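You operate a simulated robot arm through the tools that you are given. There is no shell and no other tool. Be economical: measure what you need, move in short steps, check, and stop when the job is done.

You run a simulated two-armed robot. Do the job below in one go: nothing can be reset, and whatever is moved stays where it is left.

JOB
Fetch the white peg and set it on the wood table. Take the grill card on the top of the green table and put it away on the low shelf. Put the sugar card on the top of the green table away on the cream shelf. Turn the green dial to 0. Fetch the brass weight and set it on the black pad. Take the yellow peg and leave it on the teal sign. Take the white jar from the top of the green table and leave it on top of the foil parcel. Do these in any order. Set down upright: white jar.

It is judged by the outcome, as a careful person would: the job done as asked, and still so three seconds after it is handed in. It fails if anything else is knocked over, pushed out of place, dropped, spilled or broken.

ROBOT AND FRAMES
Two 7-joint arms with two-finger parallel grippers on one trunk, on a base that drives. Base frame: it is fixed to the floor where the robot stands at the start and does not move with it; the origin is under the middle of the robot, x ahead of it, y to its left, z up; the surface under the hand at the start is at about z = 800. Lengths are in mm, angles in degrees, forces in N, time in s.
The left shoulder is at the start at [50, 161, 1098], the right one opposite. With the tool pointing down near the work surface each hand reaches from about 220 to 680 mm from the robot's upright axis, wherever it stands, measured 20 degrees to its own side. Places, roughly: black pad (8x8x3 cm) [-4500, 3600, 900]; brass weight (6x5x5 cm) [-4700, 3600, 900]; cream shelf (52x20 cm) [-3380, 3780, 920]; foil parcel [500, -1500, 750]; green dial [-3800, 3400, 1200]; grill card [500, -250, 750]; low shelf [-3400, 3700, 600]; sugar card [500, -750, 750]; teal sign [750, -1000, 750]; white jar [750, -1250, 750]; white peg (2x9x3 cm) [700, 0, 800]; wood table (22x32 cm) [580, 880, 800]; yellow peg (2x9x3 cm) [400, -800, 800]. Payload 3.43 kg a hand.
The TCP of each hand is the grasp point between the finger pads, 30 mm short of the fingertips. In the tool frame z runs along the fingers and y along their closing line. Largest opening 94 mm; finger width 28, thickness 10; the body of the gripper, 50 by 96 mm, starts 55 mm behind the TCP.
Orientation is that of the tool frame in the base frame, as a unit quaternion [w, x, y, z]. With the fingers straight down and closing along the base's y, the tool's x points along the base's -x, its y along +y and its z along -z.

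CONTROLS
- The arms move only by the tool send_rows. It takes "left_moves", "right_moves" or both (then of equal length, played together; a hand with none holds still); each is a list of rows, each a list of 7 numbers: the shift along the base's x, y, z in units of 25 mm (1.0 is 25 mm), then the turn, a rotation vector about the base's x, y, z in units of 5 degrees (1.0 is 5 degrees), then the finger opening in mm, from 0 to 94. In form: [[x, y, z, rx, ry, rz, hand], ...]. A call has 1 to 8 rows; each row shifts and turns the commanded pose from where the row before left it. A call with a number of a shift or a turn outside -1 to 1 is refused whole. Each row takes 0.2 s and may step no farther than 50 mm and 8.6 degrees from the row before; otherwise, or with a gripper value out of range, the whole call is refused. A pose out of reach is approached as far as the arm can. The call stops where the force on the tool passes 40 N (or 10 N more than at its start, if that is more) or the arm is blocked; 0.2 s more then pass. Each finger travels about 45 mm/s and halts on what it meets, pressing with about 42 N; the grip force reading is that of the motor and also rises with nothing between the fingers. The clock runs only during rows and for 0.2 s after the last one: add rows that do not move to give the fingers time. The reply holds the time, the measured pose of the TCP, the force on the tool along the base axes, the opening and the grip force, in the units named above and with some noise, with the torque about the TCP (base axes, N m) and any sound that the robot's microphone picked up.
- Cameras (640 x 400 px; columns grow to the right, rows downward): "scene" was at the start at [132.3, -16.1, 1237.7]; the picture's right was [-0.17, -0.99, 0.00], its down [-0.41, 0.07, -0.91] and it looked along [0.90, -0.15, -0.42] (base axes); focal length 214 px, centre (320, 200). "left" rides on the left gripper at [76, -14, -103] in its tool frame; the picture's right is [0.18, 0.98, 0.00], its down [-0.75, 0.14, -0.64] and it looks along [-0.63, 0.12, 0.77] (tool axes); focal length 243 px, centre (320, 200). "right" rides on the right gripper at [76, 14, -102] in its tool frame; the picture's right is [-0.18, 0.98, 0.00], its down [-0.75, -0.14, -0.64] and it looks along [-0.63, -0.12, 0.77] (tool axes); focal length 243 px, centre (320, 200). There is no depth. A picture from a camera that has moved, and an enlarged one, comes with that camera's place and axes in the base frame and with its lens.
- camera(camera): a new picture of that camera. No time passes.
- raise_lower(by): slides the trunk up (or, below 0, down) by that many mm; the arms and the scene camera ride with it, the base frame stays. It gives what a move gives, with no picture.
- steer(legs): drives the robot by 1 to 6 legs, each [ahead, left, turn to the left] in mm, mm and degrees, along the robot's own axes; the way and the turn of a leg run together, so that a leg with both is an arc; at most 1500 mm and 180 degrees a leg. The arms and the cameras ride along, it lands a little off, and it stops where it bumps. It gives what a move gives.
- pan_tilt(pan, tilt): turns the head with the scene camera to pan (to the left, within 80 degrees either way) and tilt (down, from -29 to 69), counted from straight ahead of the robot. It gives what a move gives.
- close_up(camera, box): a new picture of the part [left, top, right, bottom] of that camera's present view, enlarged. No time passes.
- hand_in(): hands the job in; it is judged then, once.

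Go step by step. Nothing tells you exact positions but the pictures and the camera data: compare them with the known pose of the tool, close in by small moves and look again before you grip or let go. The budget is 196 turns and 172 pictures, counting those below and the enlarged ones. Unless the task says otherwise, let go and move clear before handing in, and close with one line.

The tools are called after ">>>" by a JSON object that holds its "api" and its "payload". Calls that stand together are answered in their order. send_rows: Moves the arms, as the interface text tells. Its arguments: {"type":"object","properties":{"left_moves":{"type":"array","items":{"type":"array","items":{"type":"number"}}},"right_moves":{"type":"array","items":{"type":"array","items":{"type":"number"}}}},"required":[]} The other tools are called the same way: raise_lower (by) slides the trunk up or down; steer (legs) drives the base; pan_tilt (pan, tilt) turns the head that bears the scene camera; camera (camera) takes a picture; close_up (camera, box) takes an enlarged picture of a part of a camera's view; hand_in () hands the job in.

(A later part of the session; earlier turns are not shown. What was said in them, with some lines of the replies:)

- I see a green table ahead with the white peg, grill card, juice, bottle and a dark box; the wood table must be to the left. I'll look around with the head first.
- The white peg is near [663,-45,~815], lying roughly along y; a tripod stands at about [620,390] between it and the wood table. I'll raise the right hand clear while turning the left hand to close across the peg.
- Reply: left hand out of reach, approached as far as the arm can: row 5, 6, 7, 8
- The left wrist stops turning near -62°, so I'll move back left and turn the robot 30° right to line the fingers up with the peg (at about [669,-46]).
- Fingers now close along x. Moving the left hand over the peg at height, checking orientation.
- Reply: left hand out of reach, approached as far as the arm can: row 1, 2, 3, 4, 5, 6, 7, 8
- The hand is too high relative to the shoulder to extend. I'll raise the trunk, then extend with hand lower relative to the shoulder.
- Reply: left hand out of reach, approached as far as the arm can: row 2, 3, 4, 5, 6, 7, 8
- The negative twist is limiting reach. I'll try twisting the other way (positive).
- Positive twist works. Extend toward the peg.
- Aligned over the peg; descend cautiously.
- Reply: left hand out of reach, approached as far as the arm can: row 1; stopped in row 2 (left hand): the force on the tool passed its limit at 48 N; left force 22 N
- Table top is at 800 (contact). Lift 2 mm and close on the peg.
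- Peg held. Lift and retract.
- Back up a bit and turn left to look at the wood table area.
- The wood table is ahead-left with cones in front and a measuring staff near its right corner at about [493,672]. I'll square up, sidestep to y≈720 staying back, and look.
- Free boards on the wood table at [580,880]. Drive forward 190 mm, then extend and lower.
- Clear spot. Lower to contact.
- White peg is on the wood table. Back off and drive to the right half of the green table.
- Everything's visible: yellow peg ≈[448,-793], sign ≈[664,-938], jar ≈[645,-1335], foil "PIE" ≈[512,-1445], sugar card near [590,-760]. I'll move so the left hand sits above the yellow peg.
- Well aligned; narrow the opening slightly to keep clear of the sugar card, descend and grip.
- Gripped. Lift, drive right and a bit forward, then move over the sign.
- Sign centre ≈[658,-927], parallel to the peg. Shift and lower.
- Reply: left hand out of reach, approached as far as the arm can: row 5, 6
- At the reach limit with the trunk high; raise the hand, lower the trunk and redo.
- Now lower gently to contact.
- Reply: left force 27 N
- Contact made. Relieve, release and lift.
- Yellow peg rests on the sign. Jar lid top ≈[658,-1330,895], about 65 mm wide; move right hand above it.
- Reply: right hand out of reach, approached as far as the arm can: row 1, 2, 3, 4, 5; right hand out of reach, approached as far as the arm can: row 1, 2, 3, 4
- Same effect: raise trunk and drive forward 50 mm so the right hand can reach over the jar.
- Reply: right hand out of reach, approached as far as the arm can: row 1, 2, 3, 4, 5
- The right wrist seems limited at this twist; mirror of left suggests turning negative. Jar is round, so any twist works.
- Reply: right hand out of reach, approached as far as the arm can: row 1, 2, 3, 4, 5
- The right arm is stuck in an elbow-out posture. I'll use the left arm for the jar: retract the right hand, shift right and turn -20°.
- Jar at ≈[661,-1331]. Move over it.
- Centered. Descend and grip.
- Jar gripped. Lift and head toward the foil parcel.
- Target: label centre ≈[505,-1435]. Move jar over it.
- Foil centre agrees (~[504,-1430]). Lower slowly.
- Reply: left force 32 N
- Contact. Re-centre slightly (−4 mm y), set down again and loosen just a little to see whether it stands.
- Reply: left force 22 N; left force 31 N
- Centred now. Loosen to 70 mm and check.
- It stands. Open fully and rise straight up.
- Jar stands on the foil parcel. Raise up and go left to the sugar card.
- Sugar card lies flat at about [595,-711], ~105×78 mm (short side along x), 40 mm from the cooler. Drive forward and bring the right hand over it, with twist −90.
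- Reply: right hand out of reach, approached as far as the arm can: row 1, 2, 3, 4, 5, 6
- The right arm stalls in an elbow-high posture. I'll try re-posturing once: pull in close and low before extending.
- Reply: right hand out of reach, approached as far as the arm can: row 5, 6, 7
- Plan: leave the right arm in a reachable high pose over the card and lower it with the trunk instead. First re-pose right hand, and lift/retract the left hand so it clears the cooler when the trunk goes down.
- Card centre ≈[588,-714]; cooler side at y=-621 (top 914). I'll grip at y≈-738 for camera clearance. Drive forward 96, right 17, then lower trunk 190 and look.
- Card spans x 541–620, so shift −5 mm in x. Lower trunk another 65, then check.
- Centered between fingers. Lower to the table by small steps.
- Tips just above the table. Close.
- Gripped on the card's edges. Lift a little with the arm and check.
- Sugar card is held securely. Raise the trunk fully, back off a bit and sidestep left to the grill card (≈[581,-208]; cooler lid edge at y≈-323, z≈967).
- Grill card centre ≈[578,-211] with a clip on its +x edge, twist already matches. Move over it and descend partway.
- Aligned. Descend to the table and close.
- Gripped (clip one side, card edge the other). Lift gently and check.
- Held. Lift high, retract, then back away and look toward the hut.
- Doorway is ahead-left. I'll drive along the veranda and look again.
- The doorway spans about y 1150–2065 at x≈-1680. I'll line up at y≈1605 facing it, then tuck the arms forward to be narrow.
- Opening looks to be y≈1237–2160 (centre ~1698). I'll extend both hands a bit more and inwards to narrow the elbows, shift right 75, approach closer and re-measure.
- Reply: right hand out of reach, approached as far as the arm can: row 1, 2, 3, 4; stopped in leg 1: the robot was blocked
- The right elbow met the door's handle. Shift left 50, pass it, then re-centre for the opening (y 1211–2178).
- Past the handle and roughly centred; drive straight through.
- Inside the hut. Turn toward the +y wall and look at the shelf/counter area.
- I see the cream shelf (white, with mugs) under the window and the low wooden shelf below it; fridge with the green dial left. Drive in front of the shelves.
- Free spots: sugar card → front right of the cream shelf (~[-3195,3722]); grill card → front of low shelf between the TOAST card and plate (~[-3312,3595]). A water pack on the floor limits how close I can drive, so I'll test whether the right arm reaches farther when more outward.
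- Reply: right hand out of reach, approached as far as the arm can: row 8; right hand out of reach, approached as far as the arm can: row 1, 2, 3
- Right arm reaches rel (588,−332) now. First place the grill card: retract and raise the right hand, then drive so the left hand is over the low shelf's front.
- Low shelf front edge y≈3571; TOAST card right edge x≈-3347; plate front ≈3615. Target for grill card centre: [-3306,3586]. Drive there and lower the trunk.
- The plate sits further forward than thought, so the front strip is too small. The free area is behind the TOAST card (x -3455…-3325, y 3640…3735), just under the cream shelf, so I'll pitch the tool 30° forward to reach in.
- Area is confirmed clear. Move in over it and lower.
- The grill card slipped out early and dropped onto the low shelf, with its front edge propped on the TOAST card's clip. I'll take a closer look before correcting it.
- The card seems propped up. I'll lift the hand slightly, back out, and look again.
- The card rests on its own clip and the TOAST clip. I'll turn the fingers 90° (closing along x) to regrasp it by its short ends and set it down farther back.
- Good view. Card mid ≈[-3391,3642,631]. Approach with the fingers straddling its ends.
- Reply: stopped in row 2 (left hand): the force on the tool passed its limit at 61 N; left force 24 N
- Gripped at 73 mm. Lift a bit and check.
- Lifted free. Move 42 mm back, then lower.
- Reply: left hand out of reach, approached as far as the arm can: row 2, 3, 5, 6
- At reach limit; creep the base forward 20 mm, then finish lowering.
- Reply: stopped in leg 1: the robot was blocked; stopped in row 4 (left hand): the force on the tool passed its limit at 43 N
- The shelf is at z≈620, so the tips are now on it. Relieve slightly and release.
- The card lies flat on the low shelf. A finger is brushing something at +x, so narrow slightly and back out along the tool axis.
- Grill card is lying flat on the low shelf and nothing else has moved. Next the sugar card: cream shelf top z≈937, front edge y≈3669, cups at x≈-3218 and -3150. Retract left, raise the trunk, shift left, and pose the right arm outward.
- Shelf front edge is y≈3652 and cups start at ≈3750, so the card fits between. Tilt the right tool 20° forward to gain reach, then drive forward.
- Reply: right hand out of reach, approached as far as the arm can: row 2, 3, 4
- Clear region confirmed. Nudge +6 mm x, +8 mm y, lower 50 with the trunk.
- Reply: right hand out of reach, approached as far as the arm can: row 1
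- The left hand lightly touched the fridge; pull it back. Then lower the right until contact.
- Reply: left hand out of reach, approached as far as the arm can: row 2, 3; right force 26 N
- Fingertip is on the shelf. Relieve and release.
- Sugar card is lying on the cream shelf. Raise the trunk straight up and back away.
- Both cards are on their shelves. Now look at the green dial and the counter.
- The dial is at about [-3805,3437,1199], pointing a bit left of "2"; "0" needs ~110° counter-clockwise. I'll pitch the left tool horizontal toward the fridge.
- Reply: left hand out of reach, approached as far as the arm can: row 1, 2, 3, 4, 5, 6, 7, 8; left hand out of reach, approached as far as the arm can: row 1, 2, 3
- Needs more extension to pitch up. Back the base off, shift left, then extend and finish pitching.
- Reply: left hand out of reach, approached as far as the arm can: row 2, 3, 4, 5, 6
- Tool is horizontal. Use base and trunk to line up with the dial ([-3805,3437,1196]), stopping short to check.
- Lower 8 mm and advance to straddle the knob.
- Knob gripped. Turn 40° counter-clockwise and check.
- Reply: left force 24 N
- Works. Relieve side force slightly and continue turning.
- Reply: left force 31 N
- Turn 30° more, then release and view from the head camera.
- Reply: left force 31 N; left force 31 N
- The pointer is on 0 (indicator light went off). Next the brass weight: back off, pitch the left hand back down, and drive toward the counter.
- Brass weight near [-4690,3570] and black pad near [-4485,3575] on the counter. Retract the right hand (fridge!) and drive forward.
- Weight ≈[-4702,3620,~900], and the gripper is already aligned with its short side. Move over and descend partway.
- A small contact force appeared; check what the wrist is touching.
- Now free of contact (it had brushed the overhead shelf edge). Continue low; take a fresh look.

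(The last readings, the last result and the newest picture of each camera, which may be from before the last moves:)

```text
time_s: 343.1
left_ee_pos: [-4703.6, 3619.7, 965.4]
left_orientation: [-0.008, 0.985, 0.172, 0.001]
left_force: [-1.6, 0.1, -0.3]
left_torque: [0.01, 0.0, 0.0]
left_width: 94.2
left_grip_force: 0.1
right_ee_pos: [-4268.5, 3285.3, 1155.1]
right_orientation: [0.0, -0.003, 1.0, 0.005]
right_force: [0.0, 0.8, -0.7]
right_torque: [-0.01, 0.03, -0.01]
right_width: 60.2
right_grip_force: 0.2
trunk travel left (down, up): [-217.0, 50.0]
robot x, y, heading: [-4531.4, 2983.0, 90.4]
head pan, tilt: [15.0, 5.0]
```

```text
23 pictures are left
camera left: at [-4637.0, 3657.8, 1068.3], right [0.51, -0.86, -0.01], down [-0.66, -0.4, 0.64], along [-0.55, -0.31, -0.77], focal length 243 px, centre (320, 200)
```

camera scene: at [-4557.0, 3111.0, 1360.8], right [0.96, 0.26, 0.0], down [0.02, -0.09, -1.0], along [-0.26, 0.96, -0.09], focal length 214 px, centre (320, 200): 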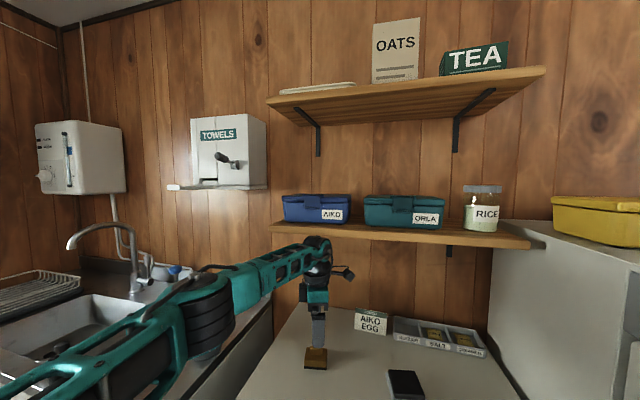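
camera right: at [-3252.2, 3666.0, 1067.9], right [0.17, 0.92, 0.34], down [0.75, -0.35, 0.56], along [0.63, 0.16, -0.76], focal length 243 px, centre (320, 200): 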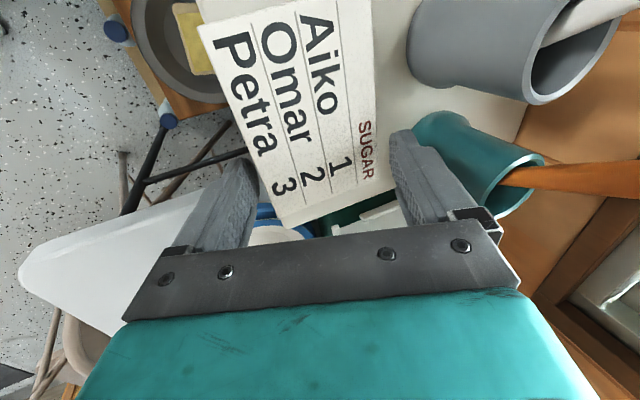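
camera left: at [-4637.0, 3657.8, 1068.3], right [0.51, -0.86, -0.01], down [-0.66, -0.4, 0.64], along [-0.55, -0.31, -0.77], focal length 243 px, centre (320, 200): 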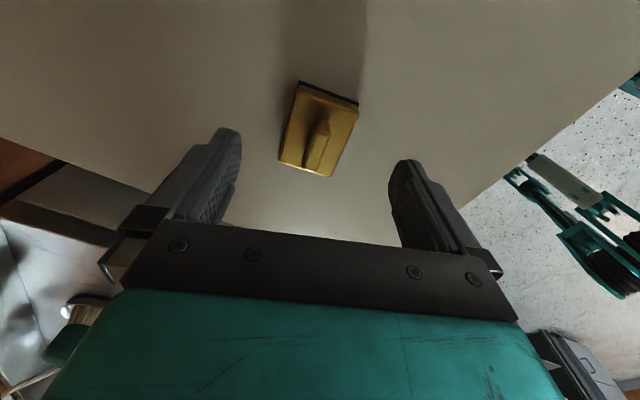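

Centered. Descend to the plate level.

>>> {"api": "send_rows", "payload": {"left_moves": [[0, 0, -1, 0, 0, 0, 90], [0, 0, -1, 0, 0, 0, 90], [0, 0, -0.4, 0, 0, 0, 90], [0, 0, -0.2, 0, 0, 0, 90]]}}

>>> {"api": "camera", "payload": {"camera": "left"}}

```text
time_s: 344.1
left_ee_pos: [-4704.2, 3621.0, 912.0]
left_orientation: [-0.01, 0.985, 0.173, 0.003]
left_force: [-1.8, -8.0, 18.7]
left_torque: [-1.38, -0.05, -0.25]
left_width: 93.6
left_grip_force: 3.0
right_ee_pos: [-4269.4, 3284.1, 1154.3]
right_orientation: [0.0, -0.004, 1.0, 0.005]
right_force: [0.2, 0.0, -0.5]
right_torque: [-0.02, -0.02, -0.01]
right_width: 60.2
right_grip_force: 0.1
trunk travel left (down, up): [-217.0, 50.0]
robot x, y, heading: [-4533.6, 2982.8, 90.1]
head pan, tilt: [15.0, 5.0]
stopped in row 4 (left hand): the force on the tool passed its limit at 46 N (the readings are from after the stop); the commanded pose is now the measured one
```

```text
22 pictures are left
camera left: at [-4637.5, 3657.6, 1014.7], right [0.51, -0.86, -0.02], down [-0.66, -0.4, 0.63], along [-0.55, -0.31, -0.78], focal length 243 px, centre (320, 200)
```

left: 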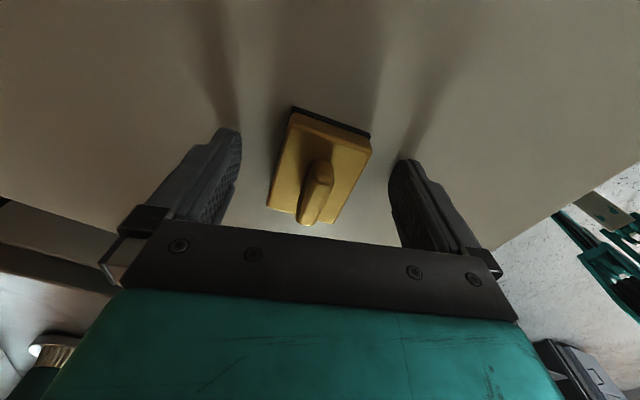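

Counter contact at TCP 911 (surface ≈880). Lift 2 mm and close.

>>> {"api": "send_rows", "payload": {"left_moves": [[0, 0, 0.12, 0, 0, 0, 80], [0, 0, 0, 0, 0, 0, 30], [0, 0, 0, 0, 0, 0, 30], [0, 0, 0, 0, 0, 0, 30], [0, 0, 0, 0, 0, 0, 30], [0, 0, 0, 0, 0, 0, 30], [0, 0, 0, 0, 0, 0, 30]]}}

>>> {"api": "send_rows", "payload": {"left_moves": [[0, 0, 0.4, 0, 0, 0, 30], [0, 0, 0.8, 0, 0, 0, 30], [0, 0, 0.6, 0, 0, 0, 30], [0, 0, 0, 0, 0, 0, 30]]}}

>>> {"api": "camera", "payload": {"camera": "left"}}

```text
time_s: 345.7
left_ee_pos: [-4703.2, 3620.5, 911.2]
left_orientation: [-0.012, 0.985, 0.172, 0.004]
left_force: [4.9, 1.2, 7.8]
left_torque: [0.06, -0.2, -0.33]
left_width: 50.9
left_grip_force: 42.4
right_ee_pos: [-4268.2, 3285.4, 1154.8]
right_orientation: [0.0, -0.003, 1.0, 0.004]
right_force: [0.3, -0.4, 1.0]
right_torque: [-0.02, 0.0, 0.01]
right_width: 60.1
right_grip_force: 0.0
trunk travel left (down, up): [-217.0, 50.0]
robot x, y, heading: [-4536.3, 2981.8, 90.0]
head pan, tilt: [15.0, 5.0]
```

```text
time_s: 346.7
left_ee_pos: [-4703.7, 3620.3, 956.6]
left_orientation: [-0.009, 0.985, 0.172, 0.003]
left_force: [-0.1, 0.1, -4.5]
left_torque: [0.01, 0.03, 0.02]
left_width: 48.6
left_grip_force: 41.5
right_ee_pos: [-4268.4, 3286.6, 1154.0]
right_orientation: [0.0, -0.004, 1.0, 0.006]
right_force: [0.2, 0.3, -0.2]
right_torque: [-0.02, 0.02, -0.01]
right_width: 60.0
right_grip_force: 0.0
trunk travel left (down, up): [-217.0, 50.0]
robot x, y, heading: [-4533.8, 2982.8, 90.4]
head pan, tilt: [15.0, 5.0]
```

```text
21 pictures are left
camera left: at [-4637.8, 3658.1, 1059.2], right [0.51, -0.86, -0.02], down [-0.66, -0.4, 0.63], along [-0.55, -0.31, -0.77], focal length 243 px, centre (320, 200)
```

left: 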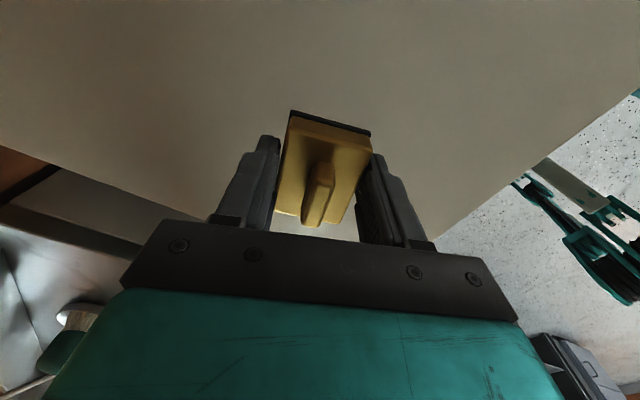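

Weight held. Pull back to y≈3592 and shift the base right 219 mm to get above the pad (≈[-4484,3592]).

>>> {"api": "send_rows", "payload": {"left_moves": [[0, -0.6, 0.2, 0, 0, 0, 30], [0, -0.55, 0.2, 0, 0, 0, 30], [0, 0, 0, 0, 0, 0, 30]]}}

>>> {"api": "steer", "payload": {"legs": [[0, -219, 0]]}}

>>> {"api": "pan_tilt", "payload": {"pan": 12, "tilt": 40}}

>>> {"api": "camera", "payload": {"camera": "left"}}

>>> {"api": "camera", "payload": {"camera": "scene"}}

```text
time_s: 347.5
left_ee_pos: [-4703.9, 3593.1, 964.3]
left_orientation: [-0.01, 0.985, 0.171, 0.003]
left_force: [-0.1, -0.1, -3.7]
left_torque: [-0.01, -0.02, 0.0]
left_width: 48.5
left_grip_force: 41.7
right_ee_pos: [-4270.0, 3286.4, 1154.6]
right_orientation: [0.001, -0.004, 1.0, 0.004]
right_force: [-0.5, -0.3, 0.6]
right_torque: [-0.03, 0.06, 0.0]
right_width: 59.9
right_grip_force: 0.1
trunk travel left (down, up): [-217.0, 50.0]
robot x, y, heading: [-4535.1, 2983.4, 90.3]
head pan, tilt: [15.0, 5.0]
```

```text
time_s: 350.0
left_ee_pos: [-4488.0, 3593.7, 964.4]
left_orientation: [-0.01, 0.985, 0.172, 0.003]
left_force: [0.2, -0.1, -4.2]
left_torque: [-0.01, 0.01, 0.0]
left_width: 48.2
left_grip_force: 42.1
right_ee_pos: [-4053.3, 3287.0, 1154.5]
right_orientation: [0.0, -0.003, 1.0, 0.004]
right_force: [0.2, -0.4, 0.2]
right_torque: [-0.04, -0.01, -0.04]
right_width: 60.2
right_grip_force: 0.0
trunk travel left (down, up): [-217.0, 50.0]
robot x, y, heading: [-4319.2, 2983.0, 90.5]
head pan, tilt: [15.0, 5.0]
```

```text
time_s: 351.0
left_ee_pos: [-4487.8, 3593.9, 965.1]
left_orientation: [-0.009, 0.985, 0.172, 0.003]
left_force: [-0.2, 0.1, -4.9]
left_torque: [-0.01, -0.01, -0.01]
left_width: 47.8
left_grip_force: 41.9
right_ee_pos: [-4052.2, 3286.7, 1153.4]
right_orientation: [0.001, -0.003, 1.0, 0.004]
right_force: [0.9, 0.0, -0.5]
right_torque: [0.0, -0.01, 0.0]
right_width: 59.9
right_grip_force: 0.0
trunk travel left (down, up): [-217.0, 50.0]
robot x, y, heading: [-4319.3, 2985.0, 90.6]
head pan, tilt: [12.0, 40.0]
```

```text
20 pictures are left
camera left: at [-4421.3, 3631.7, 1067.9], right [0.51, -0.86, -0.02], down [-0.66, -0.4, 0.63], along [-0.55, -0.31, -0.77], focal length 243 px, centre (320, 200)
```

left: 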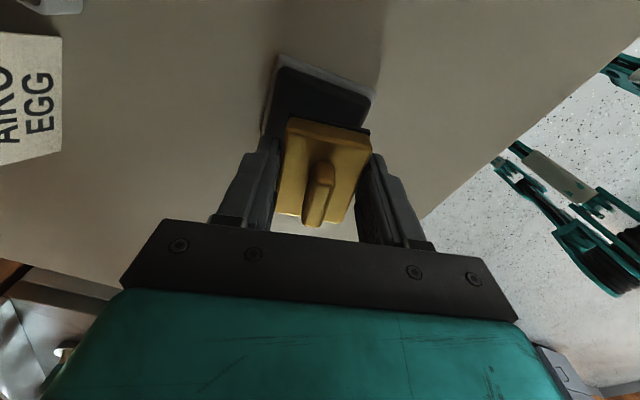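

```text
19 pictures are left
camera scene: at [-4334.4, 3106.0, 1305.6], right [0.98, 0.21, 0.0], down [0.14, -0.63, -0.77], along [-0.16, 0.75, -0.64], focal length 214 px, centre (320, 200)
```

scene: 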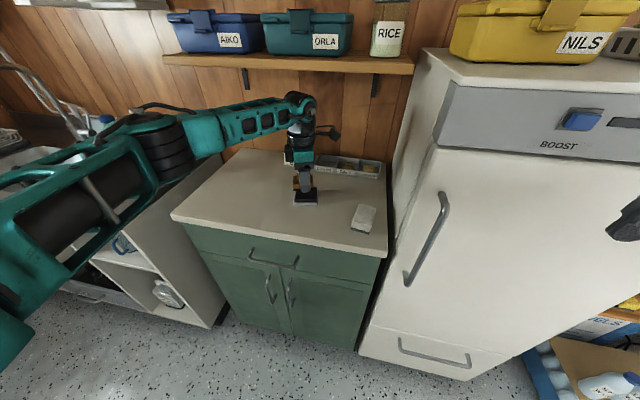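

Nearly exactly above the pad. Lower gently to contact.

>>> {"api": "send_rows", "payload": {"left_moves": [[0.08, 0.12, -0.5, 0, 0, 0, 30], [0, 0, -0.3, 0, 0, 0, 30], [0, 0, -0.15, 0, 0, 0, 30], [0, 0, -0.15, 0, 0, 0, 30], [0, 0, 0, 0, 0, 0, 30]]}}

>>> {"api": "camera", "payload": {"camera": "left"}}

>>> {"api": "close_up", "payload": {"camera": "scene", "box": [260, 140, 360, 220]}}

```text
time_s: 352.2
left_ee_pos: [-4485.8, 3597.9, 936.4]
left_orientation: [-0.011, 0.985, 0.172, 0.002]
left_force: [-0.5, -0.2, -4.2]
left_torque: [0.05, -0.05, -0.03]
left_width: 47.9
left_grip_force: 42.0
right_ee_pos: [-4052.9, 3288.3, 1153.9]
right_orientation: [0.0, -0.003, 1.0, 0.005]
right_force: [-0.6, 0.5, -0.1]
right_torque: [-0.01, 0.04, -0.02]
right_width: 60.2
right_grip_force: 0.1
trunk travel left (down, up): [-217.0, 50.0]
robot x, y, heading: [-4317.9, 2982.4, 90.2]
head pan, tilt: [12.0, 40.0]
```

```text
18 pictures are left
camera left: at [-4419.3, 3635.1, 1040.2], right [0.51, -0.86, -0.02], down [-0.66, -0.4, 0.63], along [-0.55, -0.31, -0.77], focal length 243 px, centre (320, 200)
```

left: 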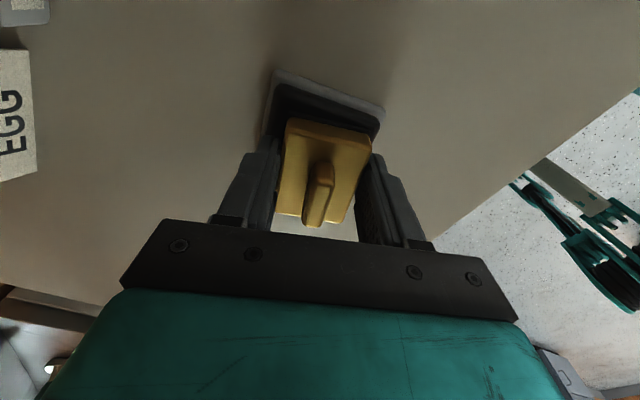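

```text
5.00 times, centred on (310, 180) of scene
camera zoom: at [-4334.4, 3106.0, 1305.6], right [0.98, 0.21, 0.0], down [0.14, -0.63, -0.77], along [-0.16, 0.75, -0.64], focal length 1072 px, centre (370, 300)
```

zoom: 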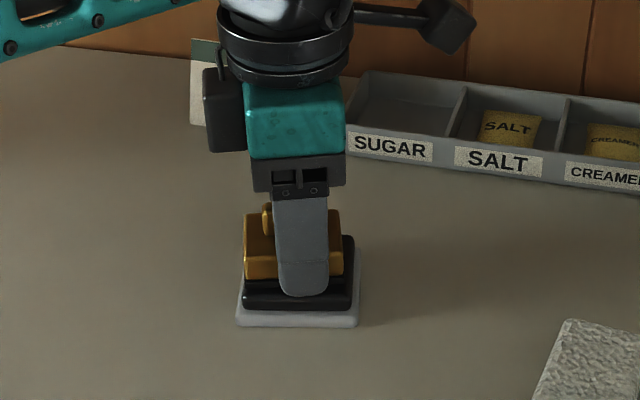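

Centred on the pad. Lower the last few mm to contact.

>>> {"api": "send_rows", "payload": {"left_moves": [[0, 0, -0.12, 0, 0, 0, 30], [0, 0, -0.12, 0, 0, 0, 30], [0, 0, -0.12, 0, 0, 0, 30], [0, 0, 0, 0, 0, 0, 30]]}}

```text
time_s: 353.2
left_ee_pos: [-4486.7, 3596.4, 932.3]
left_orientation: [-0.014, 0.985, 0.172, 0.004]
left_force: [-2.9, 1.4, 24.7]
left_torque: [-0.57, 0.2, -0.29]
left_width: 47.4
left_grip_force: 42.0
right_ee_pos: [-4052.9, 3284.9, 1156.2]
right_orientation: [0.0, -0.003, 1.0, 0.005]
right_force: [0.4, 0.2, 0.2]
right_torque: [0.02, 0.01, -0.01]
right_width: 59.9
right_grip_force: 0.0
trunk travel left (down, up): [-217.0, 50.0]
robot x, y, heading: [-4318.5, 2982.4, 90.1]
head pan, tilt: [12.0, 40.0]
```

Contact. Relieve, open, and lift a little while pulling back toward me to avoid the overhead shelf.

>>> {"api": "send_rows", "payload": {"left_moves": [[0, 0, 0.1, 0, 0, 0, 30], [0, 0, 0, 0, 0, 0, 70], [0, 0, 0, 0, 0, 0, 70], [0, 0, 0, 0, 0, 0, 70], [0, 0, 0, 0, 0, 0, 70], [0, 0, 0.6, 0, 0, 0, 70], [0, 0, 0.8, 0, 0, 0, 70], [0, 0, 0.8, 0, 0, 0, 70]]}}

>>> {"api": "camera", "payload": {"camera": "left"}}

```text
time_s: 355.0
left_ee_pos: [-4486.2, 3597.3, 985.1]
left_orientation: [-0.01, 0.985, 0.172, 0.002]
left_force: [0.4, -0.1, -0.9]
left_torque: [0.02, 0.03, 0.02]
left_width: 70.1
left_grip_force: 0.1
right_ee_pos: [-4052.2, 3287.1, 1155.2]
right_orientation: [0.0, -0.004, 1.0, 0.004]
right_force: [0.0, 1.0, 0.4]
right_torque: [0.02, -0.01, 0.04]
right_width: 60.1
right_grip_force: 0.0
trunk travel left (down, up): [-217.0, 50.0]
robot x, y, heading: [-4314.4, 2982.7, 90.5]
head pan, tilt: [12.0, 40.0]
```

```text
16 pictures are left
camera left: at [-4419.5, 3634.9, 1088.8], right [0.51, -0.86, -0.02], down [-0.66, -0.4, 0.63], along [-0.55, -0.31, -0.77], focal length 243 px, centre (320, 200)
```

left: 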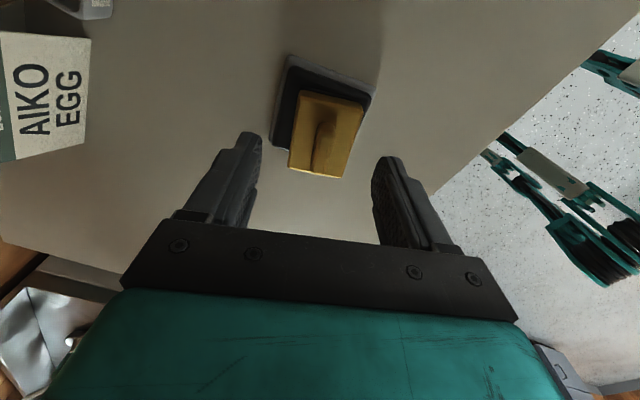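

Weight rests on the pad. Rise a bit more, back out, and view it from the head camera.

>>> {"api": "send_rows", "payload": {"left_moves": [[0, -0.1, 0.5, 0, 0, 0, 80], [0, -0.3, 0.5, 0, 0, 0, 80], [0, -1, 0.3, 0, 0, 0, 80], [0, -1, 0.3, 0, 0, 0, 80], [0, -1, 0.3, 0, 0, 0, 80], [0, -1, 0.3, 0, 0, 0, 80]]}}

>>> {"api": "steer", "payload": {"legs": [[-300, 0, 0]]}}

>>> {"api": "camera", "payload": {"camera": "scene"}}

```text
time_s: 356.4
left_ee_pos: [-4484.6, 3484.8, 1040.5]
left_orientation: [-0.01, 0.985, 0.173, 0.003]
left_force: [-0.5, -0.1, 0.1]
left_torque: [-0.02, -0.01, 0.0]
left_width: 79.8
left_grip_force: 0.1
right_ee_pos: [-4051.6, 3286.5, 1154.4]
right_orientation: [0.001, -0.004, 1.0, 0.005]
right_force: [-0.2, 0.0, 0.4]
right_torque: [0.01, 0.02, 0.04]
right_width: 59.9
right_grip_force: 0.1
trunk travel left (down, up): [-217.0, 50.0]
robot x, y, heading: [-4317.2, 2981.2, 90.7]
head pan, tilt: [12.0, 40.0]
```

```text
time_s: 358.4
left_ee_pos: [-4485.1, 3185.3, 1040.6]
left_orientation: [-0.01, 0.985, 0.174, 0.003]
left_force: [1.0, 0.5, 0.0]
left_torque: [0.03, 0.02, -0.03]
left_width: 79.9
left_grip_force: 0.0
right_ee_pos: [-4051.6, 2988.8, 1154.0]
right_orientation: [0.0, -0.006, 1.0, 0.004]
right_force: [0.2, 0.0, 1.6]
right_torque: [0.02, -0.01, 0.03]
right_width: 59.8
right_grip_force: 0.0
trunk travel left (down, up): [-217.0, 50.0]
robot x, y, heading: [-4313.9, 2687.3, 90.8]
head pan, tilt: [12.0, 40.0]
```

```text
15 pictures are left
camera scene: at [-4332.3, 2806.1, 1305.7], right [0.98, 0.22, 0.0], down [0.14, -0.63, -0.77], along [-0.17, 0.75, -0.64], focal length 214 px, centre (320, 200)
```

scene: 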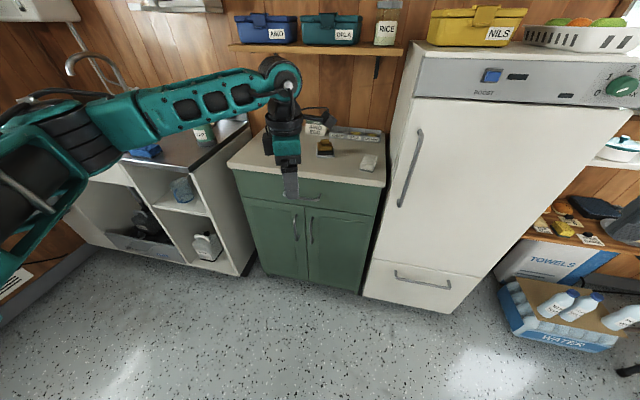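

>>> {"api": "close_up", "payload": {"camera": "scene", "box": [295, 115, 395, 185]}}

>>> {"api": "close_up", "payload": {"camera": "scene", "box": [570, 60, 640, 110]}}

```text
5.71 times, centred on (345, 150) of scene
camera zoom: at [-4332.3, 2806.1, 1305.7], right [0.98, 0.22, 0.0], down [0.14, -0.63, -0.77], along [-0.17, 0.75, -0.64], focal length 1226 px, centre (177, 486)
```

zoom: 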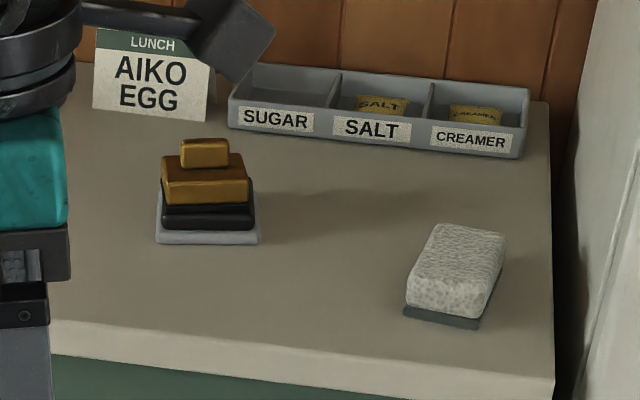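

```text
8.00 times, centred on (605, 85) of scene
camera zoom: at [-4332.3, 2806.1, 1305.7], right [0.98, 0.22, 0.0], down [0.14, -0.63, -0.77], along [-0.17, 0.75, -0.64], focal length 1716 px, centre (-1960, 1120)
```

zoom: 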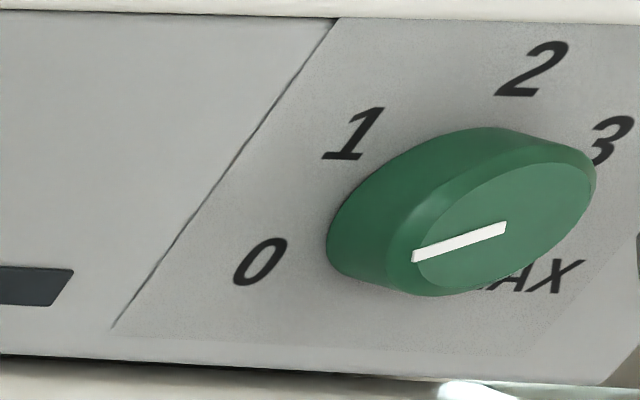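

Weight sits squarely on the black pad and the dial points to 0. One last look at the shelves before handing in.

>>> {"api": "pan_tilt", "payload": {"pan": -42, "tilt": 20}}

>>> {"api": "close_up", "payload": {"camera": "scene", "box": [200, 130, 480, 310]}}

```text
time_s: 359.7
left_ee_pos: [-4484.7, 3186.8, 1039.7]
left_orientation: [-0.011, 0.985, 0.174, 0.003]
left_force: [0.4, -0.2, -0.1]
left_torque: [0.01, 0.0, -0.03]
left_width: 80.0
left_grip_force: 0.0
right_ee_pos: [-4051.7, 2988.7, 1155.2]
right_orientation: [0.0, -0.005, 1.0, 0.004]
right_force: [0.0, -0.6, -0.5]
right_torque: [0.02, 0.0, 0.02]
right_width: 60.0
right_grip_force: 0.0
trunk travel left (down, up): [-217.0, 50.0]
robot x, y, heading: [-4313.8, 2686.4, 90.5]
head pan, tilt: [-42.0, 20.0]
```

```text
2.22 times, centred on (340, 220) of scene
camera zoom: at [-4252.3, 2793.6, 1337.0], right [0.75, -0.66, 0.0], down [-0.23, -0.26, -0.94], along [0.62, 0.7, -0.34], focal length 477 px, centre (276, 156)
```

zoom: 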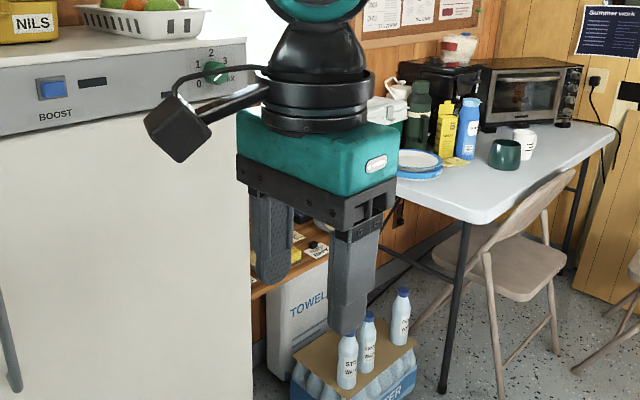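

The view of the shelves is blocked by the right arm, but both cards were lying still when I backed away earlier, and nothing here looks disturbed. I'm handing in.

>>> {"api": "hand_in", "payload": {}}

```text
The job is handed in.
```

All seven jobs are done and handed in. The grill card slipped from the gripper over the low shelf, so I picked it up again and set it down flat there.
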